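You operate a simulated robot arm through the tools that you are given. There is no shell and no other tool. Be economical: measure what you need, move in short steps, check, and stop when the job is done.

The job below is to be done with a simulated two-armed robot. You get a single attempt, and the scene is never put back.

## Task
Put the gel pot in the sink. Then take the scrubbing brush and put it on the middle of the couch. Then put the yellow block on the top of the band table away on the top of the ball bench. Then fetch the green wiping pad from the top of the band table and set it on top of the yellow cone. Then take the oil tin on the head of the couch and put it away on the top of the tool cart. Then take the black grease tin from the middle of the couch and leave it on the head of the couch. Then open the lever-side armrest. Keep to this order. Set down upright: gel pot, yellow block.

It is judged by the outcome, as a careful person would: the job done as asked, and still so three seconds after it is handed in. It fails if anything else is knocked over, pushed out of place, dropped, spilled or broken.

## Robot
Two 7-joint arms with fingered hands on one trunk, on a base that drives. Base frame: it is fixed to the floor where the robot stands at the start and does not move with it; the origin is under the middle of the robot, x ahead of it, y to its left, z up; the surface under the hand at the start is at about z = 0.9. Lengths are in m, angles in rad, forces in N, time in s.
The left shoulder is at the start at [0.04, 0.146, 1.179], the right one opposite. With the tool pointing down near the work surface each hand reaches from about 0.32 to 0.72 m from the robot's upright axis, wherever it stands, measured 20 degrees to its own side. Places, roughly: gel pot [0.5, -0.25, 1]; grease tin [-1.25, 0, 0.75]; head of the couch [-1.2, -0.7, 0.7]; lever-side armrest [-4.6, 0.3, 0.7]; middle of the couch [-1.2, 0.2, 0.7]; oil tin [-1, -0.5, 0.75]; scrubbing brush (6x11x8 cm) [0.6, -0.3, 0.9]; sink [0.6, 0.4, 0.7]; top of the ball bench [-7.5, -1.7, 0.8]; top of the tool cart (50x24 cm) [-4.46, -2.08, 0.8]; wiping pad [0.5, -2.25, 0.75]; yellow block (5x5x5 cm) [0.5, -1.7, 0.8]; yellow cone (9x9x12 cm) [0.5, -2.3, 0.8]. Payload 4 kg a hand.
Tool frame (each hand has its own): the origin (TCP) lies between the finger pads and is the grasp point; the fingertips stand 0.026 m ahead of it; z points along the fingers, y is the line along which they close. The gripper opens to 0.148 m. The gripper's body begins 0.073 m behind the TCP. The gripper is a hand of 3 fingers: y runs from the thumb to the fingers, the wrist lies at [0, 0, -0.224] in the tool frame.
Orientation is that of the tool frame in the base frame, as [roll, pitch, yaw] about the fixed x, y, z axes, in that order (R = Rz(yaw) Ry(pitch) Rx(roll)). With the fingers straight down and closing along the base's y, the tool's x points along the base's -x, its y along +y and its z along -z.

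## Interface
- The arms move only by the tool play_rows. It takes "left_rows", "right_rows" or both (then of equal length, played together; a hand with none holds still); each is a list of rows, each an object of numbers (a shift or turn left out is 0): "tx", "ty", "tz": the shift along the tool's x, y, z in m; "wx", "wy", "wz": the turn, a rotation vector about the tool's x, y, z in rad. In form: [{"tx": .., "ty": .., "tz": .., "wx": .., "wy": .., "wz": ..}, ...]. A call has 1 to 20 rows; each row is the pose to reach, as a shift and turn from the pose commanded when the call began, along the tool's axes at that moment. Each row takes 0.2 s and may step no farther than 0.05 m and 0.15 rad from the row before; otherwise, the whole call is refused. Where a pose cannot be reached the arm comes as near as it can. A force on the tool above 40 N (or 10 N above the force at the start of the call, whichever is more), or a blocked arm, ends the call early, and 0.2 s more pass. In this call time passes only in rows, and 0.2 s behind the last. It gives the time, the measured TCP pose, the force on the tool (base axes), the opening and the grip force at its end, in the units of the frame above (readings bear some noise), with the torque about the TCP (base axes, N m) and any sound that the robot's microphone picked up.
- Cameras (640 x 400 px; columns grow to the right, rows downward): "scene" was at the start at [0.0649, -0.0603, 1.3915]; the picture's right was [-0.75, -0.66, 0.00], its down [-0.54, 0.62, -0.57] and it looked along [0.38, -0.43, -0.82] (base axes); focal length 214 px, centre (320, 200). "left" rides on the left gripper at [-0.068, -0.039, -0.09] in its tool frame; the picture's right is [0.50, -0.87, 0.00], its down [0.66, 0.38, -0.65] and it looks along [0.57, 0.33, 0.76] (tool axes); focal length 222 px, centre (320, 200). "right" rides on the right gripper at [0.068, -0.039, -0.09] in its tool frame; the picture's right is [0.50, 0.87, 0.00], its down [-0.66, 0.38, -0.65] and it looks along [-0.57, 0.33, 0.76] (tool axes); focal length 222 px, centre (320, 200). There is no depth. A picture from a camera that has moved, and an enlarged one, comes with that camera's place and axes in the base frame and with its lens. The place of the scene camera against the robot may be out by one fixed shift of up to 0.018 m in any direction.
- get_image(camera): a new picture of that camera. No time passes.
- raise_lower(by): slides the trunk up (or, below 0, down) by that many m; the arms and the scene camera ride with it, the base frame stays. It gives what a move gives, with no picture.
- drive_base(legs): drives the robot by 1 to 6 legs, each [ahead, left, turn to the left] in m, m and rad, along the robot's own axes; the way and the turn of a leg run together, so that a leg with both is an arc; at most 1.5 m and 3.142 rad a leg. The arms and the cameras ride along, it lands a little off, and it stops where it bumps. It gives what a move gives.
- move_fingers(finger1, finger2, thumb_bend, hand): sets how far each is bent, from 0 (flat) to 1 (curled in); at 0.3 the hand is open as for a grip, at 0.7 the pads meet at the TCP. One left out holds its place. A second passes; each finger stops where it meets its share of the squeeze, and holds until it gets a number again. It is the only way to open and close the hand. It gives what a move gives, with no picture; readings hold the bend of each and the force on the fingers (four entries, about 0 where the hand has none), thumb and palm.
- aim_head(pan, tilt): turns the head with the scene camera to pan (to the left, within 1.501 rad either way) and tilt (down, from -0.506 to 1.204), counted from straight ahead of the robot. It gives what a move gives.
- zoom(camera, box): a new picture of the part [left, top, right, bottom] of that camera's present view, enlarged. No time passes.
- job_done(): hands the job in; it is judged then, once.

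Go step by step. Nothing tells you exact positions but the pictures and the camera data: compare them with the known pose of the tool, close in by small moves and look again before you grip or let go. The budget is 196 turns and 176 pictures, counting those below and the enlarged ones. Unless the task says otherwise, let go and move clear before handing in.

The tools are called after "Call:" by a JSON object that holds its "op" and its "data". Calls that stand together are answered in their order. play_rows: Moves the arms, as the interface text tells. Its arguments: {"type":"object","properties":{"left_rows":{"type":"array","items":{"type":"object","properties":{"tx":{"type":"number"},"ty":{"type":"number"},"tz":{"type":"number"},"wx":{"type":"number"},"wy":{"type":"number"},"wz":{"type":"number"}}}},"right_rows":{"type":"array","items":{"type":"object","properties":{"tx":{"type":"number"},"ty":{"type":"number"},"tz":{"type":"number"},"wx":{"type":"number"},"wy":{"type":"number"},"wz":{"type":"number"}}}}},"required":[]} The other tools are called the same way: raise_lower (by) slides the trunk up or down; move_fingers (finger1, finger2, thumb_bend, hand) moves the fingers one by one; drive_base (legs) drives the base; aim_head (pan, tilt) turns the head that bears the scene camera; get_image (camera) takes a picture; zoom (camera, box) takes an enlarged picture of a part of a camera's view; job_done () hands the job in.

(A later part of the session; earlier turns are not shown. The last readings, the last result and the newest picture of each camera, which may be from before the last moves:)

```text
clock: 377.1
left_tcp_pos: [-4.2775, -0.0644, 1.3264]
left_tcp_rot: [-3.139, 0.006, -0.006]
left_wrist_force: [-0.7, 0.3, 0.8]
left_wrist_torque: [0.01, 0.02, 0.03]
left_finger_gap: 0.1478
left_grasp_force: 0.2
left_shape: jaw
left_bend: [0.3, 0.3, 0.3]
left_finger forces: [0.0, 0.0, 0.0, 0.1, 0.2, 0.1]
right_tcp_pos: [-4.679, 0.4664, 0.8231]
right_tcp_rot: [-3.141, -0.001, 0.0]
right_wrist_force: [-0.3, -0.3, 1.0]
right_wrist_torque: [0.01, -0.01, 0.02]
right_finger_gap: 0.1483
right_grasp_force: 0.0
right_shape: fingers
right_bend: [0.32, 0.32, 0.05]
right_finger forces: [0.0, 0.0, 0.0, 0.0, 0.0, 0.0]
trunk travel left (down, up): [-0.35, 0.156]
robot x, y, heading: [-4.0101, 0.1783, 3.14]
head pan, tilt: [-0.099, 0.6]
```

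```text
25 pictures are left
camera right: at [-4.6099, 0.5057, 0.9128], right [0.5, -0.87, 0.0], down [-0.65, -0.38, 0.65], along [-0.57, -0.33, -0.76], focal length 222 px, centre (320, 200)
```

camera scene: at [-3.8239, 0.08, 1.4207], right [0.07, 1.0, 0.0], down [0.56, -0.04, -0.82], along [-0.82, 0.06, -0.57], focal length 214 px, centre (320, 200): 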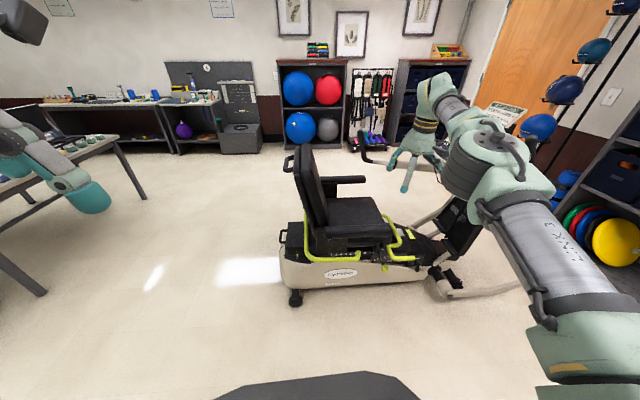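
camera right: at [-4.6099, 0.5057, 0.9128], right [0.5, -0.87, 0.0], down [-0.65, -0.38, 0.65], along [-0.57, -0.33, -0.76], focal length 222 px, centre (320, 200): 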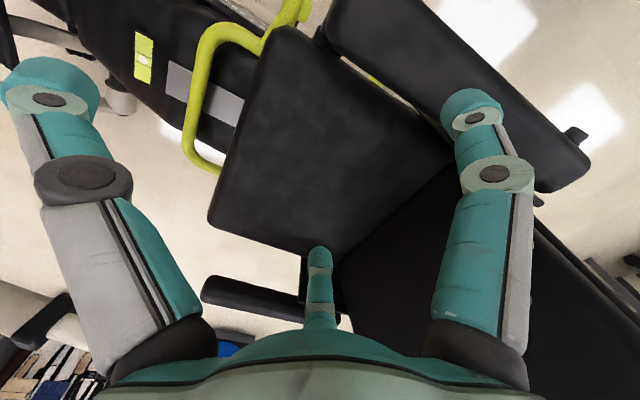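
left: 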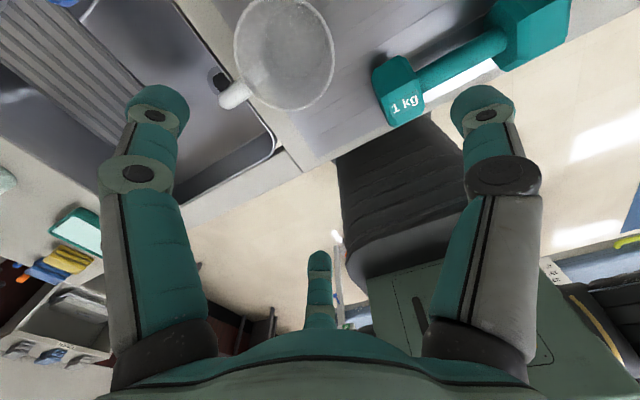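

The base moved and the hand is still clear above the seat. I shift the hand back out over the bar (x ≈ -4.593) and lower partway.

Call:
{"op": "play_rows", "data": {"right_rows": [{"tx": 0.043, "ty": -0.003}, {"tx": 0.086, "ty": -0.005}, {"tx": 0.086, "ty": -0.005, "tz": 0.03}, {"tx": 0.086, "ty": -0.005, "tz": 0.06}]}}

Call:
{"op": "get_image", "data": {"camera": "right"}}

Call:
{"op": "zoom", "data": {"camera": "scene", "box": [260, 150, 420, 310]}}

```text
clock: 378.1
left_tcp_pos: [-4.2773, -0.0633, 1.3265]
left_tcp_rot: [-3.14, 0.005, -0.006]
left_wrist_force: [0.1, 0.1, -0.8]
left_wrist_torque: [0.0, 0.05, 0.04]
left_finger_gap: 0.148
left_grasp_force: 0.1
left_shape: jaw
left_bend: [0.3, 0.3, 0.3]
left_finger forces: [0.0, 0.1, 0.0, 0.0, 0.0, 0.1]
right_tcp_pos: [-4.6508, 0.4812, 0.7376]
right_tcp_rot: [-3.141, -0.003, -0.001]
right_wrist_force: [-0.6, 0.5, 0.6]
right_wrist_torque: [-0.02, 0.03, 0.01]
right_finger_gap: 0.1488
right_grasp_force: 0.1
right_shape: fingers
right_bend: [0.32, 0.32, 0.05]
right_finger forces: [0.0, 0.0, 0.0, 0.0, 0.0, 0.1]
right hand out of reach, approached as far as the arm can: row 1, 2, 3, 4
trunk travel left (down, up): [-0.35, 0.156]
robot x, y, heading: [-4.0104, 0.1806, 3.137]
head pan, tilt: [-0.099, 0.6]
```

```text
24 pictures are left
camera right: at [-4.5825, 0.5217, 0.8289], right [0.5, -0.87, 0.0], down [-0.66, -0.38, 0.65], along [-0.57, -0.33, -0.76], focal length 222 px, centre (320, 200)
```

right: 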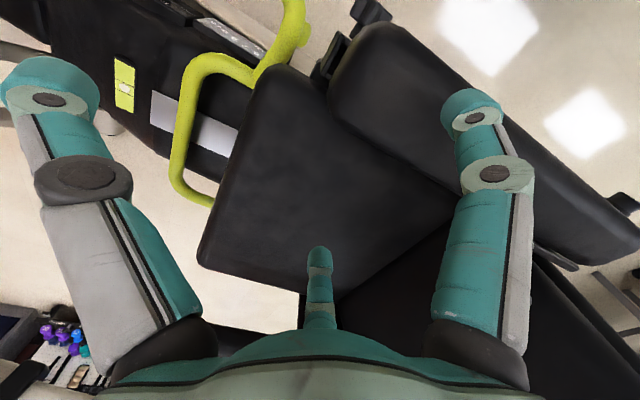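

```text
2.50 times, centred on (340, 230) of scene
camera zoom: at [-4.1226, 0.1804, 1.4207], right [0.1, 0.99, 0.0], down [0.56, -0.06, -0.83], along [-0.82, 0.08, -0.56], focal length 536 px, centre (270, 125)
```

zoom: 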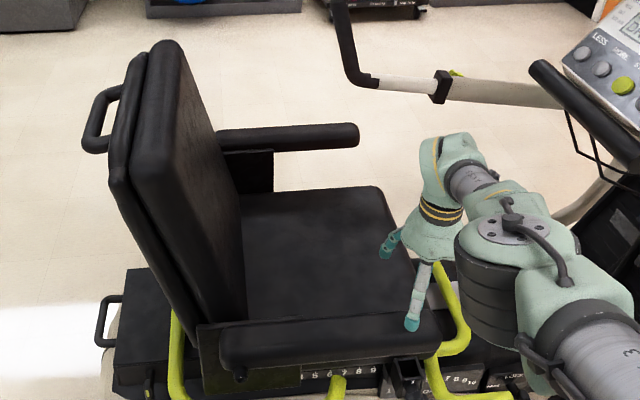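

The hand ended 6 cm off because the arm's configuration got awkward. I lift clear, retract to the usual tucked pose to reset it, and come back.

Call:
{"op": "play_rows", "data": {"right_rows": [{"tz": -0.045}, {"tz": -0.09}, {"tz": -0.135}, {"tz": -0.18}, {"tz": -0.225}, {"tz": -0.27}, {"tz": -0.315}, {"tz": -0.36}, {"tz": -0.38, "tx": 0.04}, {"tz": -0.38, "tx": 0.08}, {"tz": -0.38, "tx": 0.12}, {"tz": -0.38, "tx": 0.16}, {"tz": -0.38, "tx": 0.2}, {"tz": -0.38, "tx": 0.25}]}}

Call:
{"op": "get_image", "data": {"camera": "scene"}}

```text
clock: 381.1
left_tcp_pos: [-4.2783, -0.0654, 1.3261]
left_tcp_rot: [-3.139, 0.007, -0.008]
left_wrist_force: [-0.9, 0.2, 0.5]
left_wrist_torque: [-0.02, 0.02, -0.01]
left_finger_gap: 0.1477
left_grasp_force: 0.0
left_shape: jaw
left_bend: [0.3, 0.3, 0.3]
left_finger forces: [0.1, 0.1, 0.0, 0.0, 0.0, 0.0]
right_tcp_pos: [-4.6337, 0.5171, 1.2027]
right_tcp_rot: [-3.141, -0.003, 0.0]
right_wrist_force: [-0.7, 0.7, -0.8]
right_wrist_torque: [-0.03, -0.02, 0.01]
right_finger_gap: 0.149
right_grasp_force: 0.1
right_shape: fingers
right_bend: [0.32, 0.32, 0.05]
right_finger forces: [0.0, 0.0, 0.0, 0.0, 0.0, 0.0]
right hand out of reach, approached as far as the arm can: row 1, 2, 3, 4, 5, 6, 7, 8, 9, 10, 11, 12, 13, 14
trunk travel left (down, up): [-0.35, 0.156]
robot x, y, heading: [-4.0135, 0.1727, 3.137]
head pan, tilt: [-0.099, 0.6]
```

```text
22 pictures are left
camera scene: at [-4.1235, 0.1798, 1.4207], right [0.1, 0.99, 0.0], down [0.56, -0.06, -0.82], along [-0.82, 0.08, -0.57], focal length 214 px, centre (320, 200)
```

scene: 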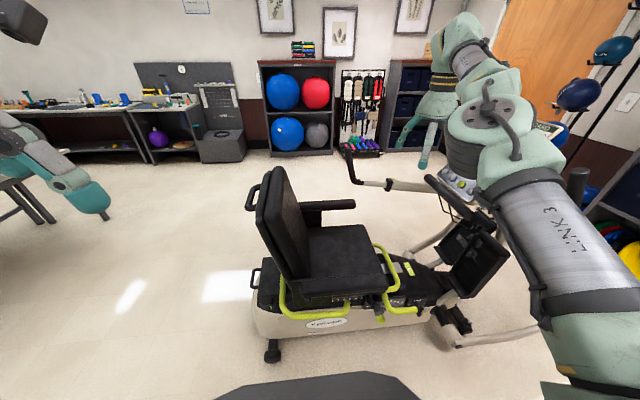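

The arm is stuck near a joint limit. I back the base away from the machine so I can unwind the arm in free space.

Call:
{"op": "drive_base", "data": {"legs": [[-0.5, 0, 0]]}}

Call:
{"op": "play_rows", "data": {"right_rows": [{"ty": -0.03, "tz": 0.03}, {"ty": -0.06, "tz": 0.06}, {"ty": -0.09, "tz": 0.09}, {"ty": -0.12, "tz": 0.12}, {"ty": -0.15, "tz": 0.15}, {"ty": -0.15, "tz": 0.15, "tx": 0.04}, {"ty": -0.15, "tz": 0.15, "tx": 0.08}, {"ty": -0.15, "tz": 0.15, "tx": 0.12}]}}

```text
clock: 384.1
left_tcp_pos: [-3.7747, -0.0645, 1.326]
left_tcp_rot: [-3.14, 0.002, -0.013]
left_wrist_force: [0.0, -0.4, 0.3]
left_wrist_torque: [-0.01, -0.04, 0.0]
left_finger_gap: 0.1478
left_grasp_force: 0.1
left_shape: jaw
left_bend: [0.3, 0.3, 0.3]
left_finger forces: [0.1, 0.0, 0.0, 0.0, 0.0, 0.0]
right_tcp_pos: [-4.1246, 0.5201, 1.2006]
right_tcp_rot: [3.141, -0.003, -0.008]
right_wrist_force: [0.1, 0.7, 0.6]
right_wrist_torque: [-0.02, -0.02, 0.01]
right_finger_gap: 0.1487
right_grasp_force: 0.1
right_shape: fingers
right_bend: [0.32, 0.32, 0.05]
right_finger forces: [0.1, 0.0, 0.1, 0.0, 0.0, 0.0]
trunk travel left (down, up): [-0.35, 0.156]
robot x, y, heading: [-3.5052, 0.1747, 3.135]
head pan, tilt: [-0.099, 0.6]
```

```text
clock: 385.9
left_tcp_pos: [-3.7712, -0.0636, 1.3273]
left_tcp_rot: [-3.14, 0.005, -0.014]
left_wrist_force: [0.5, -0.6, 0.3]
left_wrist_torque: [0.0, 0.03, -0.04]
left_finger_gap: 0.1477
left_grasp_force: 0.0
left_shape: jaw
left_bend: [0.3, 0.3, 0.3]
left_finger forces: [0.2, 0.0, 0.0, 0.0, 0.0, 0.1]
right_tcp_pos: [-3.9995, 0.6701, 1.051]
right_tcp_rot: [3.139, -0.001, -0.011]
right_wrist_force: [0.1, 0.3, 0.0]
right_wrist_torque: [0.02, 0.01, 0.02]
right_finger_gap: 0.1488
right_grasp_force: 0.0
right_shape: fingers
right_bend: [0.32, 0.32, 0.05]
right_finger forces: [0.1, 0.0, 0.0, 0.0, 0.0, 0.1]
right hand out of reach, approached as far as the arm can: row 1, 2, 3, 5
trunk travel left (down, up): [-0.35, 0.156]
robot x, y, heading: [-3.5061, 0.1742, 3.132]
head pan, tilt: [-0.099, 0.6]
```

Unwound. Now bringing the hand back in front, testing the reach needed (0.29 m right, 0.5 m ahead, low).

Call:
{"op": "play_rows", "data": {"right_rows": [{"ty": 0.04}, {"ty": 0.08}, {"ty": 0.12}, {"ty": 0.16}, {"ty": 0.2}, {"ty": 0.2, "tx": -0.03, "tz": 0.03}, {"ty": 0.2, "tx": -0.03, "tz": 0.07}, {"ty": 0.2, "tx": -0.03, "tz": 0.11}]}}

Call:
{"op": "get_image", "data": {"camera": "scene"}}

```text
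clock: 387.6
left_tcp_pos: [-3.7727, -0.0647, 1.3263]
left_tcp_rot: [-3.14, 0.003, -0.014]
left_wrist_force: [-0.2, 0.1, -0.1]
left_wrist_torque: [-0.01, -0.01, 0.01]
left_finger_gap: 0.1477
left_grasp_force: 0.0
left_shape: jaw
left_bend: [0.3, 0.3, 0.3]
left_finger forces: [0.0, 0.1, 0.1, 0.0, 0.0, 0.0]
right_tcp_pos: [-4.0317, 0.4692, 0.9416]
right_tcp_rot: [3.14, -0.003, -0.009]
right_wrist_force: [0.6, 0.4, 0.1]
right_wrist_torque: [0.01, -0.02, 0.01]
right_finger_gap: 0.1489
right_grasp_force: 0.1
right_shape: fingers
right_bend: [0.32, 0.32, 0.05]
right_finger forces: [0.0, 0.0, 0.1, 0.0, 0.1, 0.0]
trunk travel left (down, up): [-0.35, 0.156]
robot x, y, heading: [-3.505, 0.176, 3.134]
head pan, tilt: [-0.099, 0.6]
```

```text
21 pictures are left
camera scene: at [-3.6166, 0.1787, 1.4207], right [0.11, 0.99, 0.0], down [0.56, -0.06, -0.82], along [-0.82, 0.09, -0.57], focal length 214 px, centre (320, 200)
```

scene: 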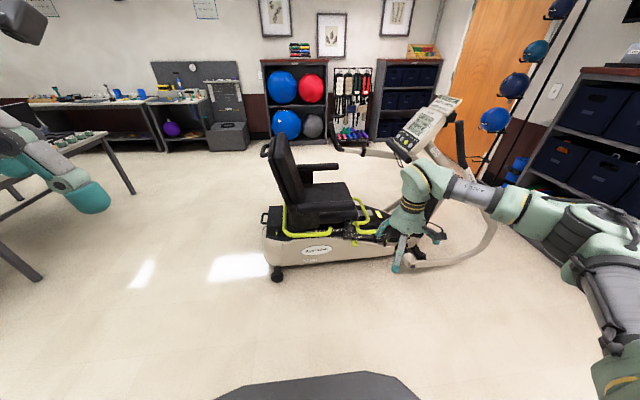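

With a normal arm posture the right elbow would hit the machine's moving handle, so I'll use the left hand, whose elbow points to the free side. I tuck the right arm, and drive to about [-3.93, 0.45].

Call:
{"op": "play_rows", "data": {"right_rows": [{"tz": -0.045}, {"tz": -0.09}, {"tz": -0.135}, {"tz": -0.18}, {"tz": -0.2, "tx": 0.04}, {"tz": -0.2, "tx": 0.08}, {"tz": -0.2, "tx": 0.12}, {"tz": -0.2, "tx": 0.16}, {"tz": -0.2, "tx": 0.2}]}}

Call:
{"op": "drive_base", "data": {"legs": [[0, -0.27, 0.008], [0.4, 0, 0]]}}

Call:
{"op": "move_fingers", "data": {"hand": "left", "finger1": 0.32, "finger2": 0.32, "thumb_bend": 0.05}}

Call:
{"op": "get_image", "data": {"camera": "scene"}}

```text
clock: 389.6
left_tcp_pos: [-3.7729, -0.0647, 1.3271]
left_tcp_rot: [-3.14, 0.005, -0.015]
left_wrist_force: [0.0, -0.3, 0.8]
left_wrist_torque: [-0.02, -0.01, -0.03]
left_finger_gap: 0.1478
left_grasp_force: 0.1
left_shape: jaw
left_bend: [0.3, 0.3, 0.3]
left_finger forces: [0.0, 0.0, 0.0, 0.0, 0.1, 0.1]
right_tcp_pos: [-3.8337, 0.4679, 1.142]
right_tcp_rot: [-3.141, -0.001, -0.008]
right_wrist_force: [-0.2, -0.2, 0.0]
right_wrist_torque: [-0.02, 0.02, -0.03]
right_finger_gap: 0.149
right_grasp_force: 0.0
right_shape: fingers
right_bend: [0.32, 0.32, 0.05]
right_finger forces: [0.1, 0.1, 0.0, 0.0, 0.0, 0.0]
trunk travel left (down, up): [-0.35, 0.156]
robot x, y, heading: [-3.5046, 0.1733, 3.135]
head pan, tilt: [-0.099, 0.6]
```

```text
clock: 393.7
left_tcp_pos: [-4.1726, 0.2025, 1.3265]
left_tcp_rot: [-3.14, 0.005, -0.004]
left_wrist_force: [0.2, -0.1, -0.8]
left_wrist_torque: [-0.05, 0.02, -0.02]
left_finger_gap: 0.1479
left_grasp_force: 0.0
left_shape: jaw
left_bend: [0.3, 0.3, 0.3]
left_finger forces: [0.0, 0.0, 0.0, 0.0, 0.1, 0.0]
right_tcp_pos: [-4.2386, 0.7349, 1.1421]
right_tcp_rot: [3.142, 0.0, -0.002]
right_wrist_force: [-0.7, 0.0, -0.4]
right_wrist_torque: [-0.02, -0.02, -0.02]
right_finger_gap: 0.1489
right_grasp_force: 0.0
right_shape: fingers
right_bend: [0.32, 0.32, 0.05]
right_finger forces: [0.0, 0.0, 0.0, 0.0, 0.0, 0.0]
trunk travel left (down, up): [-0.35, 0.156]
robot x, y, heading: [-3.9027, 0.4385, 3.137]
head pan, tilt: [-0.099, 0.6]
```

```text
clock: 394.7
left_tcp_pos: [-4.1741, 0.2033, 1.3268]
left_tcp_rot: [-3.141, 0.007, -0.007]
left_wrist_force: [-0.6, 0.6, -0.7]
left_wrist_torque: [-0.02, -0.03, 0.0]
left_finger_gap: 0.149
left_grasp_force: 0.1
left_shape: fingers
left_bend: [0.32, 0.32, 0.05]
left_finger forces: [0.0, 0.1, 0.0, 0.0, 0.0, 0.0]
right_tcp_pos: [-4.2375, 0.7344, 1.1424]
right_tcp_rot: [-3.14, -0.002, -0.005]
right_wrist_force: [0.3, 0.3, -0.4]
right_wrist_torque: [0.02, 0.0, 0.0]
right_finger_gap: 0.149
right_grasp_force: 0.0
right_shape: fingers
right_bend: [0.32, 0.32, 0.05]
right_finger forces: [0.0, 0.0, 0.0, 0.0, 0.0, 0.0]
trunk travel left (down, up): [-0.35, 0.156]
robot x, y, heading: [-3.9096, 0.4415, 3.135]
head pan, tilt: [-0.099, 0.6]
```

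```text
20 pictures are left
camera scene: at [-4.0172, 0.4469, 1.4207], right [0.1, 0.99, 0.0], down [0.56, -0.06, -0.83], along [-0.82, 0.09, -0.56], focal length 214 px, centre (320, 200)
```

scene: 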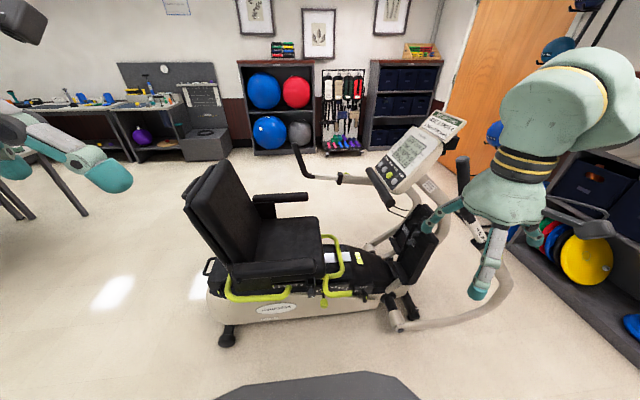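

The view is good and the left side is free. I inch 7 cm forward and bring the left hand above the armrest's end.

Call:
{"op": "drive_base", "data": {"legs": [[0.07, 0, 0.006]]}}

Call:
{"op": "play_rows", "data": {"left_rows": [{"ty": -0.045}, {"ty": -0.09}, {"ty": -0.135}, {"ty": -0.18}, {"ty": -0.225}, {"ty": -0.265}, {"ty": -0.265, "tx": -0.045, "tz": 0.02}, {"ty": -0.265, "tx": -0.09, "tz": 0.04}, {"ty": -0.265, "tx": -0.135, "tz": 0.06}, {"ty": -0.265, "tx": -0.18, "tz": 0.08}, {"ty": -0.265, "tx": -0.225, "tz": 0.1}, {"ty": -0.265, "tx": -0.27, "tz": 0.12}, {"ty": -0.265, "tx": -0.315, "tz": 0.14}, {"ty": -0.265, "tx": -0.35, "tz": 0.17}]}}

Call:
{"op": "get_image", "data": {"camera": "left"}}

```text
clock: 395.7
left_tcp_pos: [-4.2372, 0.2009, 1.3283]
left_tcp_rot: [-3.14, 0.008, -0.002]
left_wrist_force: [0.4, -0.3, -0.5]
left_wrist_torque: [0.0, 0.02, 0.0]
left_finger_gap: 0.1493
left_grasp_force: 0.1
left_shape: fingers
left_bend: [0.32, 0.32, 0.05]
left_finger forces: [0.0, 0.0, 0.1, 0.0, 0.1, 0.0]
right_tcp_pos: [-4.3059, 0.7318, 1.1428]
right_tcp_rot: [3.14, 0.002, 0.003]
right_wrist_force: [0.9, 0.2, -0.2]
right_wrist_torque: [0.02, 0.02, 0.0]
right_finger_gap: 0.149
right_grasp_force: 0.0
right_shape: fingers
right_bend: [0.32, 0.32, 0.05]
right_finger forces: [0.0, 0.0, 0.0, 0.0, 0.1, 0.0]
trunk travel left (down, up): [-0.35, 0.156]
robot x, y, heading: [-3.9736, 0.4403, -3.142]
head pan, tilt: [-0.099, 0.6]
```

```text
clock: 398.7
left_tcp_pos: [-4.5743, 0.4776, 1.1693]
left_tcp_rot: [3.141, 0.006, -0.005]
left_wrist_force: [-0.2, 0.9, -1.0]
left_wrist_torque: [-0.07, 0.03, -0.05]
left_finger_gap: 0.149
left_grasp_force: 0.0
left_shape: fingers
left_bend: [0.32, 0.32, 0.05]
left_finger forces: [0.0, 0.0, 0.0, 0.1, 0.1, 0.0]
left hand out of reach, approached as far as the arm can: row 14
right_tcp_pos: [-4.3101, 0.7341, 1.1414]
right_tcp_rot: [3.139, -0.002, 0.002]
right_wrist_force: [0.8, 0.4, 0.5]
right_wrist_torque: [0.02, 0.01, 0.04]
right_finger_gap: 0.149
right_grasp_force: 0.0
right_shape: fingers
right_bend: [0.32, 0.32, 0.05]
right_finger forces: [0.0, 0.1, 0.0, 0.0, 0.0, 0.0]
trunk travel left (down, up): [-0.35, 0.156]
robot x, y, heading: [-3.9747, 0.4423, -3.139]
head pan, tilt: [-0.099, 0.6]
```

```text
19 pictures are left
camera left: at [-4.6406, 0.5177, 1.2604], right [0.5, 0.86, 0.0], down [0.66, -0.38, 0.65], along [0.56, -0.33, -0.76], focal length 222 px, centre (320, 200)
```

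left: 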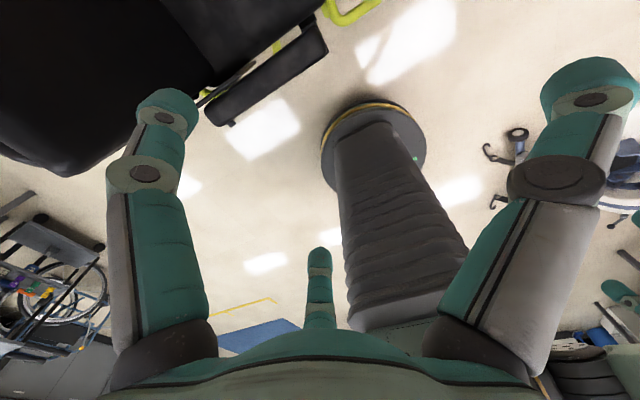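

At the edge of reach when high; I move the base 8 cm closer and correct the hand, lowering to z ≈ 0.85.

Call:
{"op": "drive_base", "data": {"legs": [[0.08, 0, 0]]}}

Call:
{"op": "play_rows", "data": {"left_rows": [{"tx": 0.03, "tz": 0.03}, {"tx": 0.06, "ty": 0.005, "tz": 0.06}, {"tx": 0.06, "ty": 0.005, "tz": 0.105}, {"tx": 0.06, "ty": 0.005, "tz": 0.15}, {"tx": 0.06, "ty": 0.005, "tz": 0.195}, {"tx": 0.06, "ty": 0.005, "tz": 0.24}, {"tx": 0.06, "ty": 0.005, "tz": 0.285}, {"tx": 0.06, "ty": 0.005, "tz": 0.32}]}}

Call:
{"op": "get_image", "data": {"camera": "left"}}

Call:
{"op": "get_image", "data": {"camera": "scene"}}

```text
clock: 399.7
left_tcp_pos: [-4.6497, 0.4767, 1.1714]
left_tcp_rot: [-3.139, 0.01, -0.005]
left_wrist_force: [-0.8, -0.7, -0.9]
left_wrist_torque: [-0.03, 0.01, 0.01]
left_finger_gap: 0.1488
left_grasp_force: 0.1
left_shape: fingers
left_bend: [0.32, 0.32, 0.05]
left_finger forces: [0.0, 0.1, 0.0, 0.1, 0.0, 0.0]
right_tcp_pos: [-4.3849, 0.7338, 1.1433]
right_tcp_rot: [3.14, -0.001, 0.001]
right_wrist_force: [-0.7, 1.0, 0.1]
right_wrist_torque: [-0.03, 0.0, 0.02]
right_finger_gap: 0.1487
right_grasp_force: 0.1
right_shape: fingers
right_bend: [0.32, 0.32, 0.05]
right_finger forces: [0.0, 0.1, 0.1, 0.0, 0.0, 0.1]
trunk travel left (down, up): [-0.35, 0.156]
robot x, y, heading: [-4.0534, 0.4409, 3.146]
head pan, tilt: [-0.099, 0.6]
```

```text
clock: 401.5
left_tcp_pos: [-4.5941, 0.4736, 0.85]
left_tcp_rot: [-3.138, 0.007, -0.006]
left_wrist_force: [-0.2, 0.4, -0.7]
left_wrist_torque: [0.03, 0.01, -0.02]
left_finger_gap: 0.1491
left_grasp_force: 0.1
left_shape: fingers
left_bend: [0.32, 0.32, 0.05]
left_finger forces: [0.0, 0.0, 0.0, 0.0, 0.0, 0.1]
left hand out of reach, approached as far as the arm can: row 1
right_tcp_pos: [-4.3868, 0.7329, 1.1422]
right_tcp_rot: [3.139, -0.003, 0.0]
right_wrist_force: [0.2, -0.6, -0.2]
right_wrist_torque: [0.02, -0.01, -0.02]
right_finger_gap: 0.1493
right_grasp_force: 0.2
right_shape: fingers
right_bend: [0.32, 0.32, 0.05]
right_finger forces: [0.1, 0.1, 0.0, 0.0, 0.1, 0.1]
trunk travel left (down, up): [-0.35, 0.156]
robot x, y, heading: [-4.0521, 0.4449, 3.14]
head pan, tilt: [-0.099, 0.6]
```

```text
18 pictures are left
camera left: at [-4.6599, 0.5135, 0.9422], right [0.5, 0.86, 0.0], down [0.66, -0.38, 0.65], along [0.56, -0.33, -0.76], focal length 222 px, centre (320, 200)
```

left: 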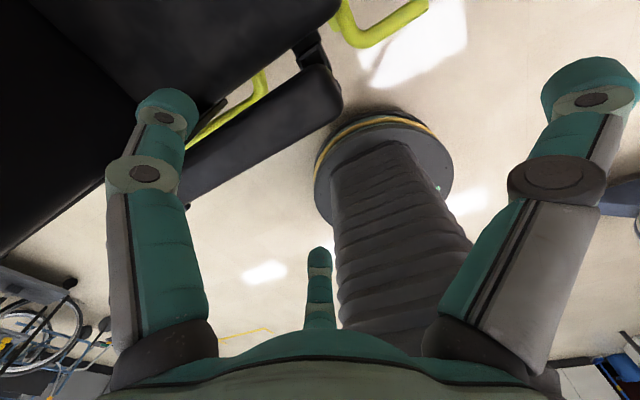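

```text
17 pictures are left
camera scene: at [-4.1659, 0.4469, 1.4207], right [0.1, 0.99, 0.0], down [0.56, -0.06, -0.82], along [-0.82, 0.08, -0.57], focal length 214 px, centre (320, 200)
```

scene: 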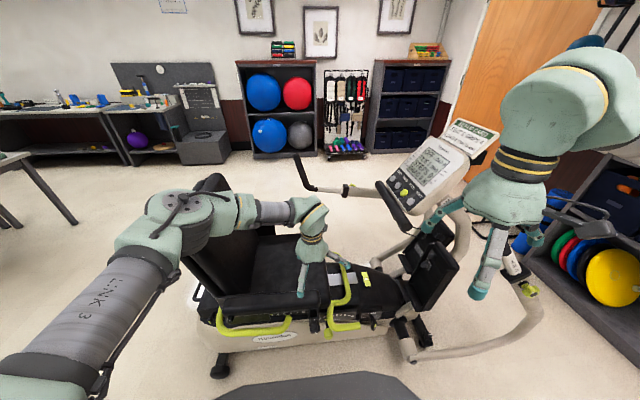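

The bar end is centred beneath the left hand (bar x ≈ -4.60, tip y ≈ 0.485). I fold the thumb to a normal open bend and lower around the bar.

Call:
{"op": "move_fingers", "data": {"hand": "left", "thumb_bend": 0.28}}

Call:
{"op": "play_rows", "data": {"left_rows": [{"tx": -0.006, "tz": 0.04}, {"tx": -0.006, "tz": 0.08}, {"tx": -0.006, "tz": 0.115}, {"tx": -0.006, "tz": 0.135}, {"tx": -0.006, "tz": 0.15}]}}

Call:
{"op": "get_image", "data": {"camera": "left"}}

Call:
{"op": "zoom", "data": {"camera": "scene", "box": [180, 160, 400, 360]}}

```text
clock: 402.5
left_tcp_pos: [-4.5942, 0.473, 0.8514]
left_tcp_rot: [-3.139, 0.007, -0.006]
left_wrist_force: [-0.1, 0.2, 0.2]
left_wrist_torque: [-0.01, -0.03, 0.01]
left_finger_gap: 0.1259
left_grasp_force: 0.0
left_shape: fingers
left_bend: [0.32, 0.32, 0.28]
left_finger forces: [0.0, 0.0, 0.0, 0.0, 0.0, 0.0]
right_tcp_pos: [-4.3871, 0.7329, 1.1424]
right_tcp_rot: [3.138, -0.002, -0.002]
right_wrist_force: [-0.7, 0.9, -1.0]
right_wrist_torque: [-0.01, 0.0, 0.0]
right_finger_gap: 0.149
right_grasp_force: 0.1
right_shape: fingers
right_bend: [0.32, 0.32, 0.05]
right_finger forces: [0.0, 0.0, 0.1, 0.0, 0.0, 0.0]
trunk travel left (down, up): [-0.35, 0.156]
robot x, y, heading: [-4.0538, 0.4418, 3.139]
head pan, tilt: [-0.099, 0.6]
```

```text
clock: 403.7
left_tcp_pos: [-4.6023, 0.4757, 0.6993]
left_tcp_rot: [-3.137, 0.009, -0.007]
left_wrist_force: [0.9, -0.7, 0.0]
left_wrist_torque: [0.01, -0.03, -0.02]
left_finger_gap: 0.1261
left_grasp_force: 0.2
left_shape: fingers
left_bend: [0.32, 0.32, 0.28]
left_finger forces: [0.1, 0.0, 0.0, 0.1, 0.0, 0.0]
right_tcp_pos: [-4.3856, 0.7328, 1.1422]
right_tcp_rot: [3.14, -0.003, 0.0]
right_wrist_force: [-0.2, -0.3, -0.2]
right_wrist_torque: [0.0, -0.01, -0.02]
right_finger_gap: 0.1493
right_grasp_force: 0.0
right_shape: fingers
right_bend: [0.32, 0.32, 0.05]
right_finger forces: [0.0, 0.1, 0.0, 0.0, 0.0, 0.0]
trunk travel left (down, up): [-0.35, 0.156]
robot x, y, heading: [-4.0543, 0.4426, 3.137]
head pan, tilt: [-0.099, 0.6]
```

```text
16 pictures are left
camera left: at [-4.6685, 0.5143, 0.792], right [0.5, 0.86, 0.0], down [0.66, -0.38, 0.65], along [0.56, -0.33, -0.76], focal length 222 px, centre (320, 200)
```

left: 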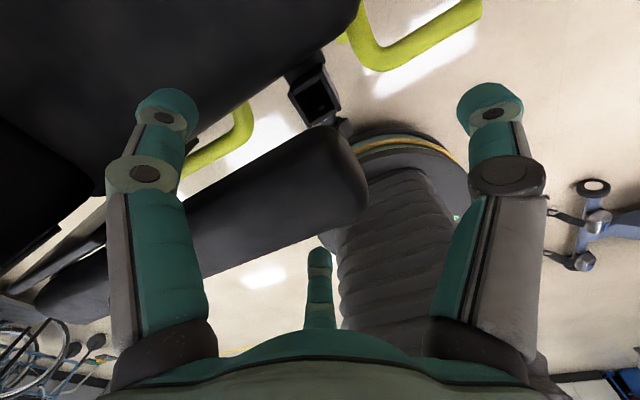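

```text
2.00 times, centred on (290, 260) of scene
camera zoom: at [-4.1654, 0.4469, 1.4207], right [0.1, 0.99, 0.0], down [0.56, -0.06, -0.82], along [-0.82, 0.08, -0.57], focal length 429 px, centre (380, 80)
```

zoom: 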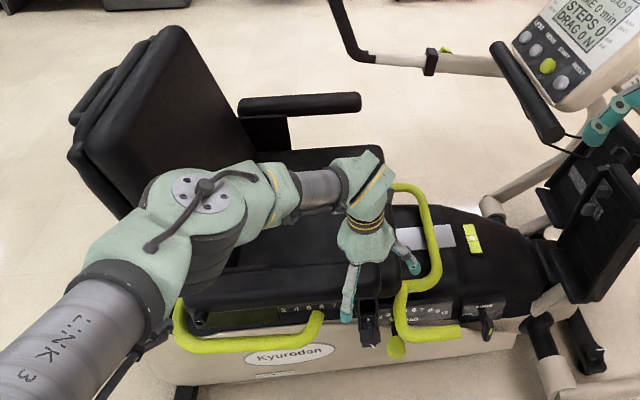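

The bar's top is lower than I assumed, about z 0.68. I lower another 3.5 cm carefully with the force guard.

Call:
{"op": "play_rows", "data": {"left_rows": [{"tx": 0.004, "tz": 0.01}, {"tx": 0.004, "tz": 0.02}, {"tx": 0.004, "tz": 0.028}, {"tx": 0.004, "tz": 0.036}]}}

Call:
{"op": "get_image", "data": {"camera": "left"}}

```text
clock: 404.7
left_tcp_pos: [-4.5976, 0.4721, 0.6637]
left_tcp_rot: [-3.138, 0.007, -0.006]
left_wrist_force: [-0.3, 0.2, -0.5]
left_wrist_torque: [0.01, 0.04, 0.02]
left_finger_gap: 0.1263
left_grasp_force: 0.0
left_shape: fingers
left_bend: [0.32, 0.32, 0.28]
left_finger forces: [0.1, 0.1, 0.0, 0.0, 0.0, 0.1]
right_tcp_pos: [-4.3862, 0.7342, 1.1427]
right_tcp_rot: [3.139, -0.003, 0.001]
right_wrist_force: [-0.8, -0.2, 0.1]
right_wrist_torque: [0.02, -0.01, 0.02]
right_finger_gap: 0.149
right_grasp_force: 0.1
right_shape: fingers
right_bend: [0.32, 0.32, 0.05]
right_finger forces: [0.0, 0.0, 0.0, 0.0, 0.1, 0.1]
trunk travel left (down, up): [-0.35, 0.156]
robot x, y, heading: [-4.054, 0.4464, 3.137]
head pan, tilt: [-0.099, 0.6]
```

```text
14 pictures are left
camera left: at [-4.6639, 0.5121, 0.7559], right [0.5, 0.86, 0.0], down [0.66, -0.38, 0.65], along [0.56, -0.33, -0.76], focal length 222 px, centre (320, 200)
```

left: 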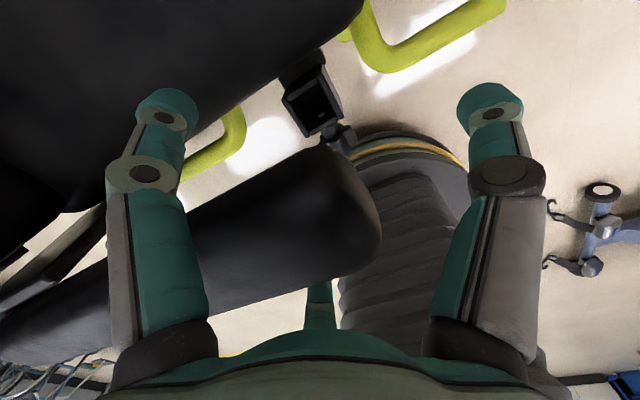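

The bar lies between the two fingers. A further centimetre down, then I close the two fingers only.

Call:
{"op": "play_rows", "data": {"left_rows": [{"tz": 0.005}, {"tz": 0.011}]}}

Call:
{"op": "move_fingers", "data": {"hand": "left", "finger1": 0.7, "finger2": 0.7}}

Call:
{"op": "get_image", "data": {"camera": "left"}}

```text
clock: 405.3
left_tcp_pos: [-4.6002, 0.4717, 0.6531]
left_tcp_rot: [-3.137, 0.007, -0.006]
left_wrist_force: [0.1, -0.3, -0.7]
left_wrist_torque: [-0.01, 0.0, 0.06]
left_finger_gap: 0.126
left_grasp_force: 0.1
left_shape: fingers
left_bend: [0.32, 0.32, 0.28]
left_finger forces: [0.0, 0.0, 0.0, 0.0, 0.0, 0.0]
right_tcp_pos: [-4.3882, 0.7334, 1.1426]
right_tcp_rot: [3.139, -0.002, 0.0]
right_wrist_force: [1.1, -0.4, -1.4]
right_wrist_torque: [0.02, 0.03, -0.01]
right_finger_gap: 0.1487
right_grasp_force: 0.2
right_shape: fingers
right_bend: [0.32, 0.32, 0.05]
right_finger forces: [0.1, 0.0, 0.0, 0.0, 0.1, 0.0]
trunk travel left (down, up): [-0.35, 0.156]
robot x, y, heading: [-4.0533, 0.4446, 3.144]
head pan, tilt: [-0.099, 0.6]
```

```text
clock: 406.3
left_tcp_pos: [-4.5988, 0.4702, 0.6535]
left_tcp_rot: [-3.138, 0.007, -0.003]
left_wrist_force: [0.2, -7.9, -3.3]
left_wrist_torque: [-0.07, 0.03, 0.07]
left_finger_gap: 0.0838
left_grasp_force: 13.3
left_shape: fingers
left_bend: [0.59, 0.59, 0.28]
left_finger forces: [13.3, 13.4, 0.1, 0.1, 0.0, 0.0]
right_tcp_pos: [-4.3865, 0.7306, 1.1428]
right_tcp_rot: [3.142, -0.002, -0.001]
right_wrist_force: [0.1, 0.7, -0.4]
right_wrist_torque: [0.0, -0.01, -0.01]
right_finger_gap: 0.1489
right_grasp_force: 0.0
right_shape: fingers
right_bend: [0.32, 0.32, 0.05]
right_finger forces: [0.1, 0.0, 0.0, 0.0, 0.0, 0.1]
trunk travel left (down, up): [-0.35, 0.156]
robot x, y, heading: [-4.0528, 0.4417, 3.139]
head pan, tilt: [-0.099, 0.6]
```

```text
13 pictures are left
camera left: at [-4.6652, 0.511, 0.7449], right [0.5, 0.86, 0.0], down [0.66, -0.38, 0.65], along [0.56, -0.33, -0.76], focal length 222 px, centre (320, 200)
```

left: 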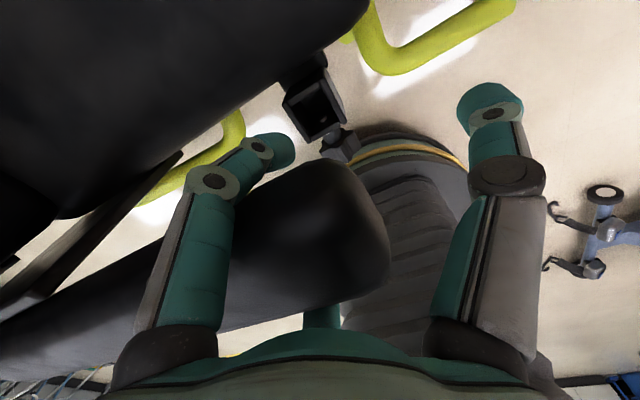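

Gripped at 13 N. Now the first part of the upward arc about the hinge.

Call:
{"op": "play_rows", "data": {"left_rows": [{"ty": 0.001, "tz": -0.02}, {"ty": 0.003, "tz": -0.04}, {"ty": 0.0075, "tz": -0.06}, {"ty": 0.012, "tz": -0.08}, {"ty": 0.019, "tz": -0.099}, {"ty": 0.027, "tz": -0.117}]}}

Call:
{"op": "get_image", "data": {"camera": "left"}}

Call:
{"op": "zoom", "data": {"camera": "scene", "box": [180, 160, 400, 360]}}

```text
clock: 407.7
left_tcp_pos: [-4.5987, 0.4459, 0.7709]
left_tcp_rot: [-3.136, 0.006, -0.006]
left_wrist_force: [-6.9, -2.2, -9.4]
left_wrist_torque: [0.51, -0.27, 0.03]
left_finger_gap: 0.0789
left_grasp_force: 16.3
left_shape: fingers
left_bend: [0.6, 0.61, 0.28]
left_finger forces: [20.2, 12.2, 0.0, 0.1, 0.1, 0.0]
right_tcp_pos: [-4.3882, 0.7327, 1.1428]
right_tcp_rot: [3.141, -0.005, 0.0]
right_wrist_force: [0.1, -0.8, -0.5]
right_wrist_torque: [0.0, 0.01, 0.0]
right_finger_gap: 0.149
right_grasp_force: 0.0
right_shape: fingers
right_bend: [0.32, 0.32, 0.05]
right_finger forces: [0.0, 0.0, 0.0, 0.1, 0.0, 0.1]
trunk travel left (down, up): [-0.35, 0.156]
robot x, y, heading: [-4.0519, 0.445, 3.138]
head pan, tilt: [-0.099, 0.6]
```

```text
12 pictures are left
camera left: at [-4.664, 0.4852, 0.8617], right [0.5, 0.86, 0.0], down [0.66, -0.39, 0.65], along [0.56, -0.33, -0.76], focal length 222 px, centre (320, 200)
```

left: 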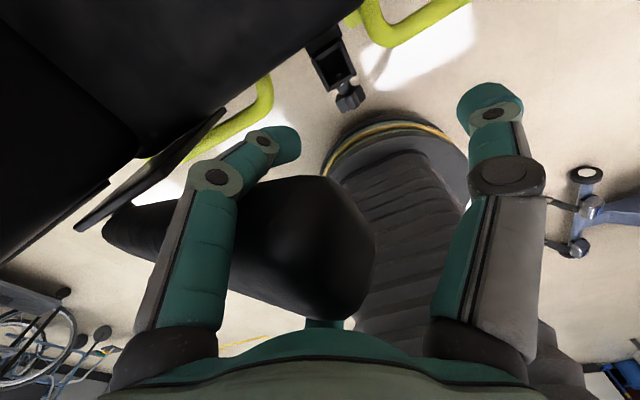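

```text
2.00 times, centred on (290, 260) of scene
camera zoom: at [-4.1677, 0.4459, 1.4205], right [0.1, 0.99, 0.0], down [0.56, -0.06, -0.82], along [-0.82, 0.08, -0.57], focal length 429 px, centre (380, 80)
```

zoom: 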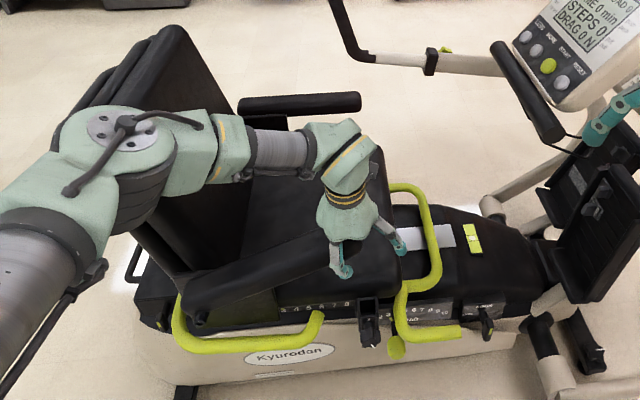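

It works — the armrest is swinging up. Continuing the arc.

Call:
{"op": "play_rows", "data": {"left_rows": [{"ty": 0.0095, "tz": -0.018}, {"ty": 0.0203, "tz": -0.035}, {"ty": 0.0325, "tz": -0.0515}, {"ty": 0.0456, "tz": -0.0666}, {"ty": 0.06, "tz": -0.081}, {"ty": 0.0753, "tz": -0.094}, {"ty": 0.0917, "tz": -0.1062}, {"ty": 0.1088, "tz": -0.1168}]}}

Call:
{"op": "zoom", "data": {"camera": "scene", "box": [180, 160, 400, 360]}}

```text
clock: 409.5
left_tcp_pos: [-4.5989, 0.3349, 0.8842]
left_tcp_rot: [-3.137, -0.001, -0.006]
left_wrist_force: [1.9, 0.9, -28.4]
left_wrist_torque: [2.91, 0.07, -0.03]
left_finger_gap: 0.0639
left_grasp_force: 42.4
left_shape: fingers
left_bend: [0.64, 0.64, 0.28]
left_finger forces: [42.3, 43.5, 0.1, 0.1, 0.1, 0.0]
right_tcp_pos: [-4.3907, 0.7318, 1.142]
right_tcp_rot: [3.141, -0.003, 0.0]
right_wrist_force: [-0.5, -0.3, 0.1]
right_wrist_torque: [-0.01, 0.01, 0.04]
right_finger_gap: 0.149
right_grasp_force: 0.1
right_shape: fingers
right_bend: [0.32, 0.32, 0.05]
right_finger forces: [0.0, 0.1, 0.0, 0.1, 0.1, 0.0]
trunk travel left (down, up): [-0.35, 0.156]
robot x, y, heading: [-4.0553, 0.4455, 3.142]
head pan, tilt: [-0.099, 0.6]
```

```text
2.00 times, centred on (290, 260) of scene
camera zoom: at [-4.1684, 0.4449, 1.4203], right [0.1, 0.99, 0.0], down [0.56, -0.06, -0.82], along [-0.82, 0.08, -0.57], focal length 429 px, centre (380, 80)
```

zoom: 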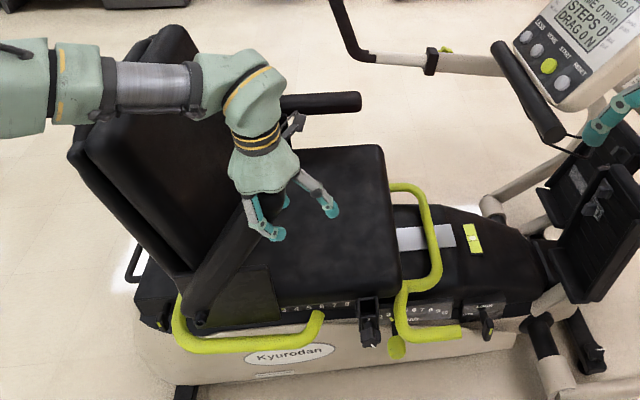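

About 60° up. The pull is a little tight, so I flatten the arc and continue toward vertical.

Call:
{"op": "play_rows", "data": {"left_rows": [{"ty": 0.0185, "tz": 0.003}, {"ty": 0.037, "tz": 0.001}, {"ty": 0.055, "tz": -0.004}, {"ty": 0.073, "tz": -0.009}, {"ty": 0.09, "tz": -0.013}, {"ty": 0.105, "tz": -0.015}]}}

Call:
{"op": "zoom", "data": {"camera": "scene", "box": [180, 130, 400, 330]}}

```text
clock: 410.3
left_tcp_pos: [-4.5988, 0.3066, 0.895]
left_tcp_rot: [-3.116, 0.016, -0.015]
left_wrist_force: [6.4, 19.3, 7.4]
left_wrist_torque: [2.06, -0.35, 0.74]
left_finger_gap: 0.0643
left_grasp_force: 47.7
left_shape: fingers
left_bend: [0.63, 0.63, 0.28]
left_finger forces: [42.9, 53.2, 0.0, 0.0, 0.1, 0.0]
right_tcp_pos: [-4.3852, 0.7343, 1.143]
right_tcp_rot: [3.139, 0.0, -0.003]
right_wrist_force: [-0.2, -1.4, 0.2]
right_wrist_torque: [0.02, 0.01, 0.03]
right_finger_gap: 0.1489
right_grasp_force: 0.0
right_shape: fingers
right_bend: [0.32, 0.32, 0.05]
right_finger forces: [0.0, 0.1, 0.0, 0.0, 0.1, 0.0]
trunk travel left (down, up): [-0.35, 0.156]
robot x, y, heading: [-4.0529, 0.4463, 3.14]
head pan, tilt: [-0.099, 0.6]
stopped in row 3 (left hand): the force on the tool passed its limit at 42 N (the readings are from after the stop); the commanded pose is now the measured one
```

```text
2.00 times, centred on (290, 230) of scene
camera zoom: at [-4.1649, 0.4478, 1.4208], right [0.1, 0.99, 0.0], down [0.56, -0.06, -0.83], along [-0.82, 0.09, -0.56], focal length 429 px, centre (380, 140)
```

zoom: 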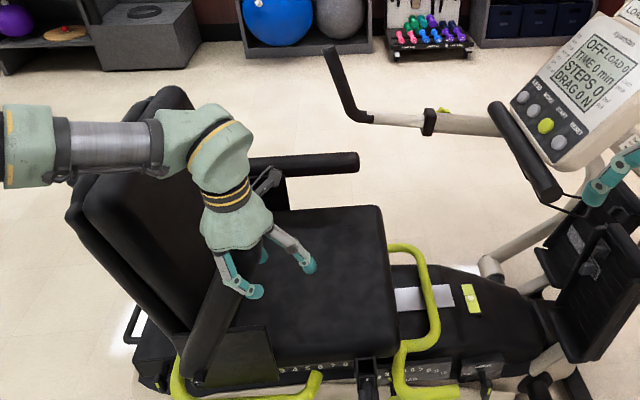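

The grip resists further rotation. I close the thumb behind the bar as a stop, then loosen the two fingers so the bar can turn freely while the thumb pushes it.

Call:
{"op": "move_fingers", "data": {"hand": "left", "thumb_bend": 0.65}}

Call:
{"op": "move_fingers", "data": {"hand": "left", "finger1": 0.48, "finger2": 0.48}}

Call:
{"op": "get_image", "data": {"camera": "left"}}

```text
clock: 411.3
left_tcp_pos: [-4.5979, 0.3038, 0.896]
left_tcp_rot: [-3.121, 0.018, -0.01]
left_wrist_force: [4.2, 21.9, 10.2]
left_wrist_torque: [2.49, -0.81, 0.63]
left_finger_gap: 0.0142
left_grasp_force: 52.6
left_shape: fingers
left_bend: [0.64, 0.63, 0.65]
left_finger forces: [48.2, 56.9, 0.0, 0.1, 0.1, 0.1]
right_tcp_pos: [-4.3835, 0.7377, 1.1426]
right_tcp_rot: [3.138, -0.001, -0.001]
right_wrist_force: [-0.3, -0.5, 0.0]
right_wrist_torque: [-0.02, -0.01, -0.01]
right_finger_gap: 0.1491
right_grasp_force: 0.2
right_shape: fingers
right_bend: [0.32, 0.32, 0.05]
right_finger forces: [0.0, 0.1, 0.0, 0.0, 0.0, 0.1]
trunk travel left (down, up): [-0.35, 0.156]
robot x, y, heading: [-4.0508, 0.4444, 3.139]
head pan, tilt: [-0.099, 0.6]
```

```text
clock: 412.3
left_tcp_pos: [-4.5988, 0.2984, 0.8931]
left_tcp_rot: [-3.125, 0.017, -0.007]
left_wrist_force: [0.7, 0.0, 1.0]
left_wrist_torque: [0.03, 0.02, -0.01]
left_finger_gap: 0.0435
left_grasp_force: 0.5
left_shape: fingers
left_bend: [0.48, 0.48, 0.65]
left_finger forces: [0.0, 0.2, 0.0, 0.1, 1.2, 0.0]
right_tcp_pos: [-4.3851, 0.7343, 1.142]
right_tcp_rot: [3.14, -0.002, -0.003]
right_wrist_force: [0.1, -0.9, 0.3]
right_wrist_torque: [0.02, -0.01, -0.06]
right_finger_gap: 0.149
right_grasp_force: 0.0
right_shape: fingers
right_bend: [0.32, 0.32, 0.05]
right_finger forces: [0.0, 0.1, 0.0, 0.0, 0.0, 0.0]
trunk travel left (down, up): [-0.35, 0.156]
robot x, y, heading: [-4.049, 0.441, 3.137]
head pan, tilt: [-0.099, 0.6]
```

```text
8 pictures are left
camera left: at [-4.6655, 0.3381, 0.9858], right [0.51, 0.86, 0.01], down [0.66, -0.4, 0.64], along [0.55, -0.32, -0.77], focal length 222 px, centre (320, 200)
```

left: 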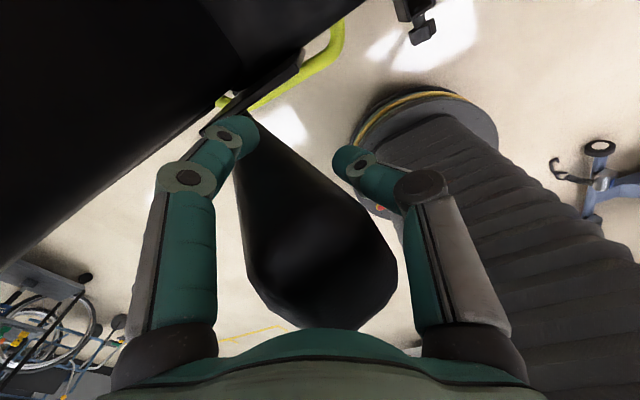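

The bar now rests lightly on the thumb. I push it on toward the backrest with the thumb, force-guarded.

Call:
{"op": "play_rows", "data": {"left_rows": [{"ty": 0.015, "tz": -0.004}, {"ty": 0.03, "tz": -0.008}, {"ty": 0.045, "tz": -0.012}, {"ty": 0.06, "tz": -0.014}, {"ty": 0.075, "tz": -0.016}, {"ty": 0.09, "tz": -0.016}]}}

Call:
{"op": "zoom", "data": {"camera": "scene", "box": [180, 130, 400, 330]}}

```text
clock: 413.7
left_tcp_pos: [-4.6003, 0.2099, 0.9098]
left_tcp_rot: [-3.123, 0.021, -0.012]
left_wrist_force: [-0.1, 8.5, 14.9]
left_wrist_torque: [0.64, -0.05, -0.11]
left_finger_gap: 0.0503
left_grasp_force: 12.1
left_shape: fingers
left_bend: [0.48, 0.48, 0.62]
left_finger forces: [1.2, 6.2, 0.0, 0.0, 16.9, 0.0]
right_tcp_pos: [-4.3837, 0.7366, 1.144]
right_tcp_rot: [3.141, 0.002, -0.001]
right_wrist_force: [0.0, 0.3, -0.1]
right_wrist_torque: [0.03, 0.01, 0.02]
right_finger_gap: 0.149
right_grasp_force: 0.1
right_shape: fingers
right_bend: [0.32, 0.32, 0.05]
right_finger forces: [0.0, 0.0, 0.0, 0.0, 0.1, 0.0]
trunk travel left (down, up): [-0.35, 0.156]
robot x, y, heading: [-4.0503, 0.447, 3.139]
head pan, tilt: [-0.099, 0.6]
```

```text
2.00 times, centred on (290, 230) of scene
camera zoom: at [-4.1634, 0.4492, 1.4209], right [0.1, 0.99, 0.0], down [0.56, -0.06, -0.83], along [-0.82, 0.08, -0.56], focal length 429 px, centre (380, 140)
```

zoom: 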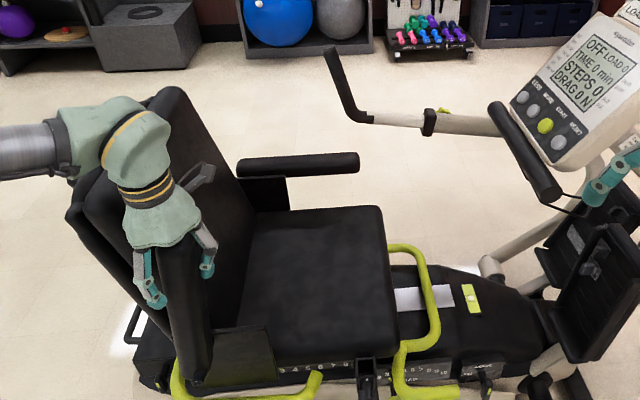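

The armrest is about vertical now; its tip touches the palm. I raise the hand a little and push a bit further to the stop.

Call:
{"op": "play_rows", "data": {"left_rows": [{"tz": -0.015}, {"tz": -0.025, "ty": 0.005}, {"tz": -0.025, "ty": 0.015}, {"tz": -0.025, "ty": 0.025}, {"tz": -0.025, "ty": 0.035}, {"tz": -0.025, "ty": 0.045}, {"tz": -0.025, "ty": 0.055}]}}

Call:
{"op": "zoom", "data": {"camera": "scene", "box": [180, 130, 400, 330]}}

```text
clock: 415.3
left_tcp_pos: [-4.6003, 0.1535, 0.933]
left_tcp_rot: [-3.124, 0.015, -0.011]
left_wrist_force: [3.1, 4.9, -0.5]
left_wrist_torque: [0.09, -0.07, -0.05]
left_finger_gap: 0.0481
left_grasp_force: 2.1
left_shape: fingers
left_bend: [0.48, 0.48, 0.62]
left_finger forces: [0.0, 0.1, 0.1, 0.1, 4.0, 0.0]
right_tcp_pos: [-4.3859, 0.7341, 1.143]
right_tcp_rot: [3.141, 0.001, -0.001]
right_wrist_force: [0.3, -0.2, -0.1]
right_wrist_torque: [-0.01, 0.02, 0.04]
right_finger_gap: 0.1487
right_grasp_force: 0.1
right_shape: fingers
right_bend: [0.32, 0.32, 0.05]
right_finger forces: [0.0, 0.0, 0.0, 0.0, 0.0, 0.1]
trunk travel left (down, up): [-0.35, 0.156]
robot x, y, heading: [-4.0514, 0.4463, 3.138]
head pan, tilt: [-0.099, 0.6]
```

```text
2.00 times, centred on (290, 230) of scene
camera zoom: at [-4.1648, 0.4477, 1.4207], right [0.1, 0.99, 0.0], down [0.56, -0.06, -0.83], along [-0.82, 0.08, -0.56], focal length 429 px, centre (380, 140)
```

zoom: 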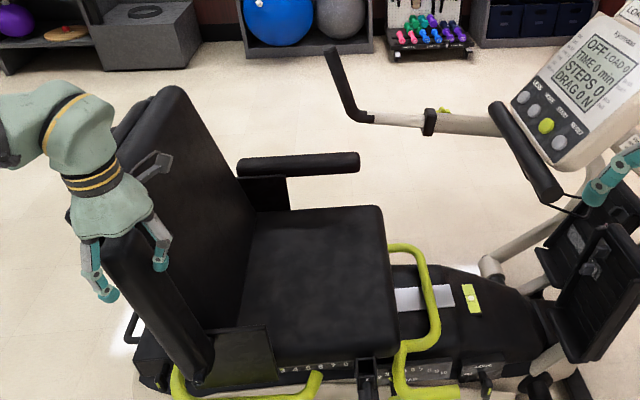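

It is past vertical and leaning along the backrest. One more small push to find the end stop.

Call:
{"op": "play_rows", "data": {"left_rows": [{"ty": 0.01, "tz": 0.002}, {"ty": 0.02, "tz": 0.004}, {"ty": 0.03, "tz": 0.007}, {"ty": 0.04, "tz": 0.01}]}}

```text
clock: 416.3
left_tcp_pos: [-4.6017, 0.1209, 0.9266]
left_tcp_rot: [-3.12, 0.025, -0.014]
left_wrist_force: [-1.7, 21.9, 23.0]
left_wrist_torque: [1.37, 0.08, 0.03]
left_finger_gap: 0.0631
left_grasp_force: 12.5
left_shape: fingers
left_bend: [0.48, 0.48, 0.57]
left_finger forces: [0.0, 0.1, 0.1, 0.0, 25.2, 0.0]
right_tcp_pos: [-4.3828, 0.7384, 1.1426]
right_tcp_rot: [3.137, 0.001, -0.004]
right_wrist_force: [-0.2, 0.7, -0.1]
right_wrist_torque: [0.01, -0.01, 0.01]
right_finger_gap: 0.1489
right_grasp_force: 0.1
right_shape: fingers
right_bend: [0.32, 0.32, 0.05]
right_finger forces: [0.0, 0.1, 0.0, 0.0, 0.0, 0.0]
trunk travel left (down, up): [-0.35, 0.156]
robot x, y, heading: [-4.0559, 0.443, 3.142]
head pan, tilt: [-0.099, 0.6]
```

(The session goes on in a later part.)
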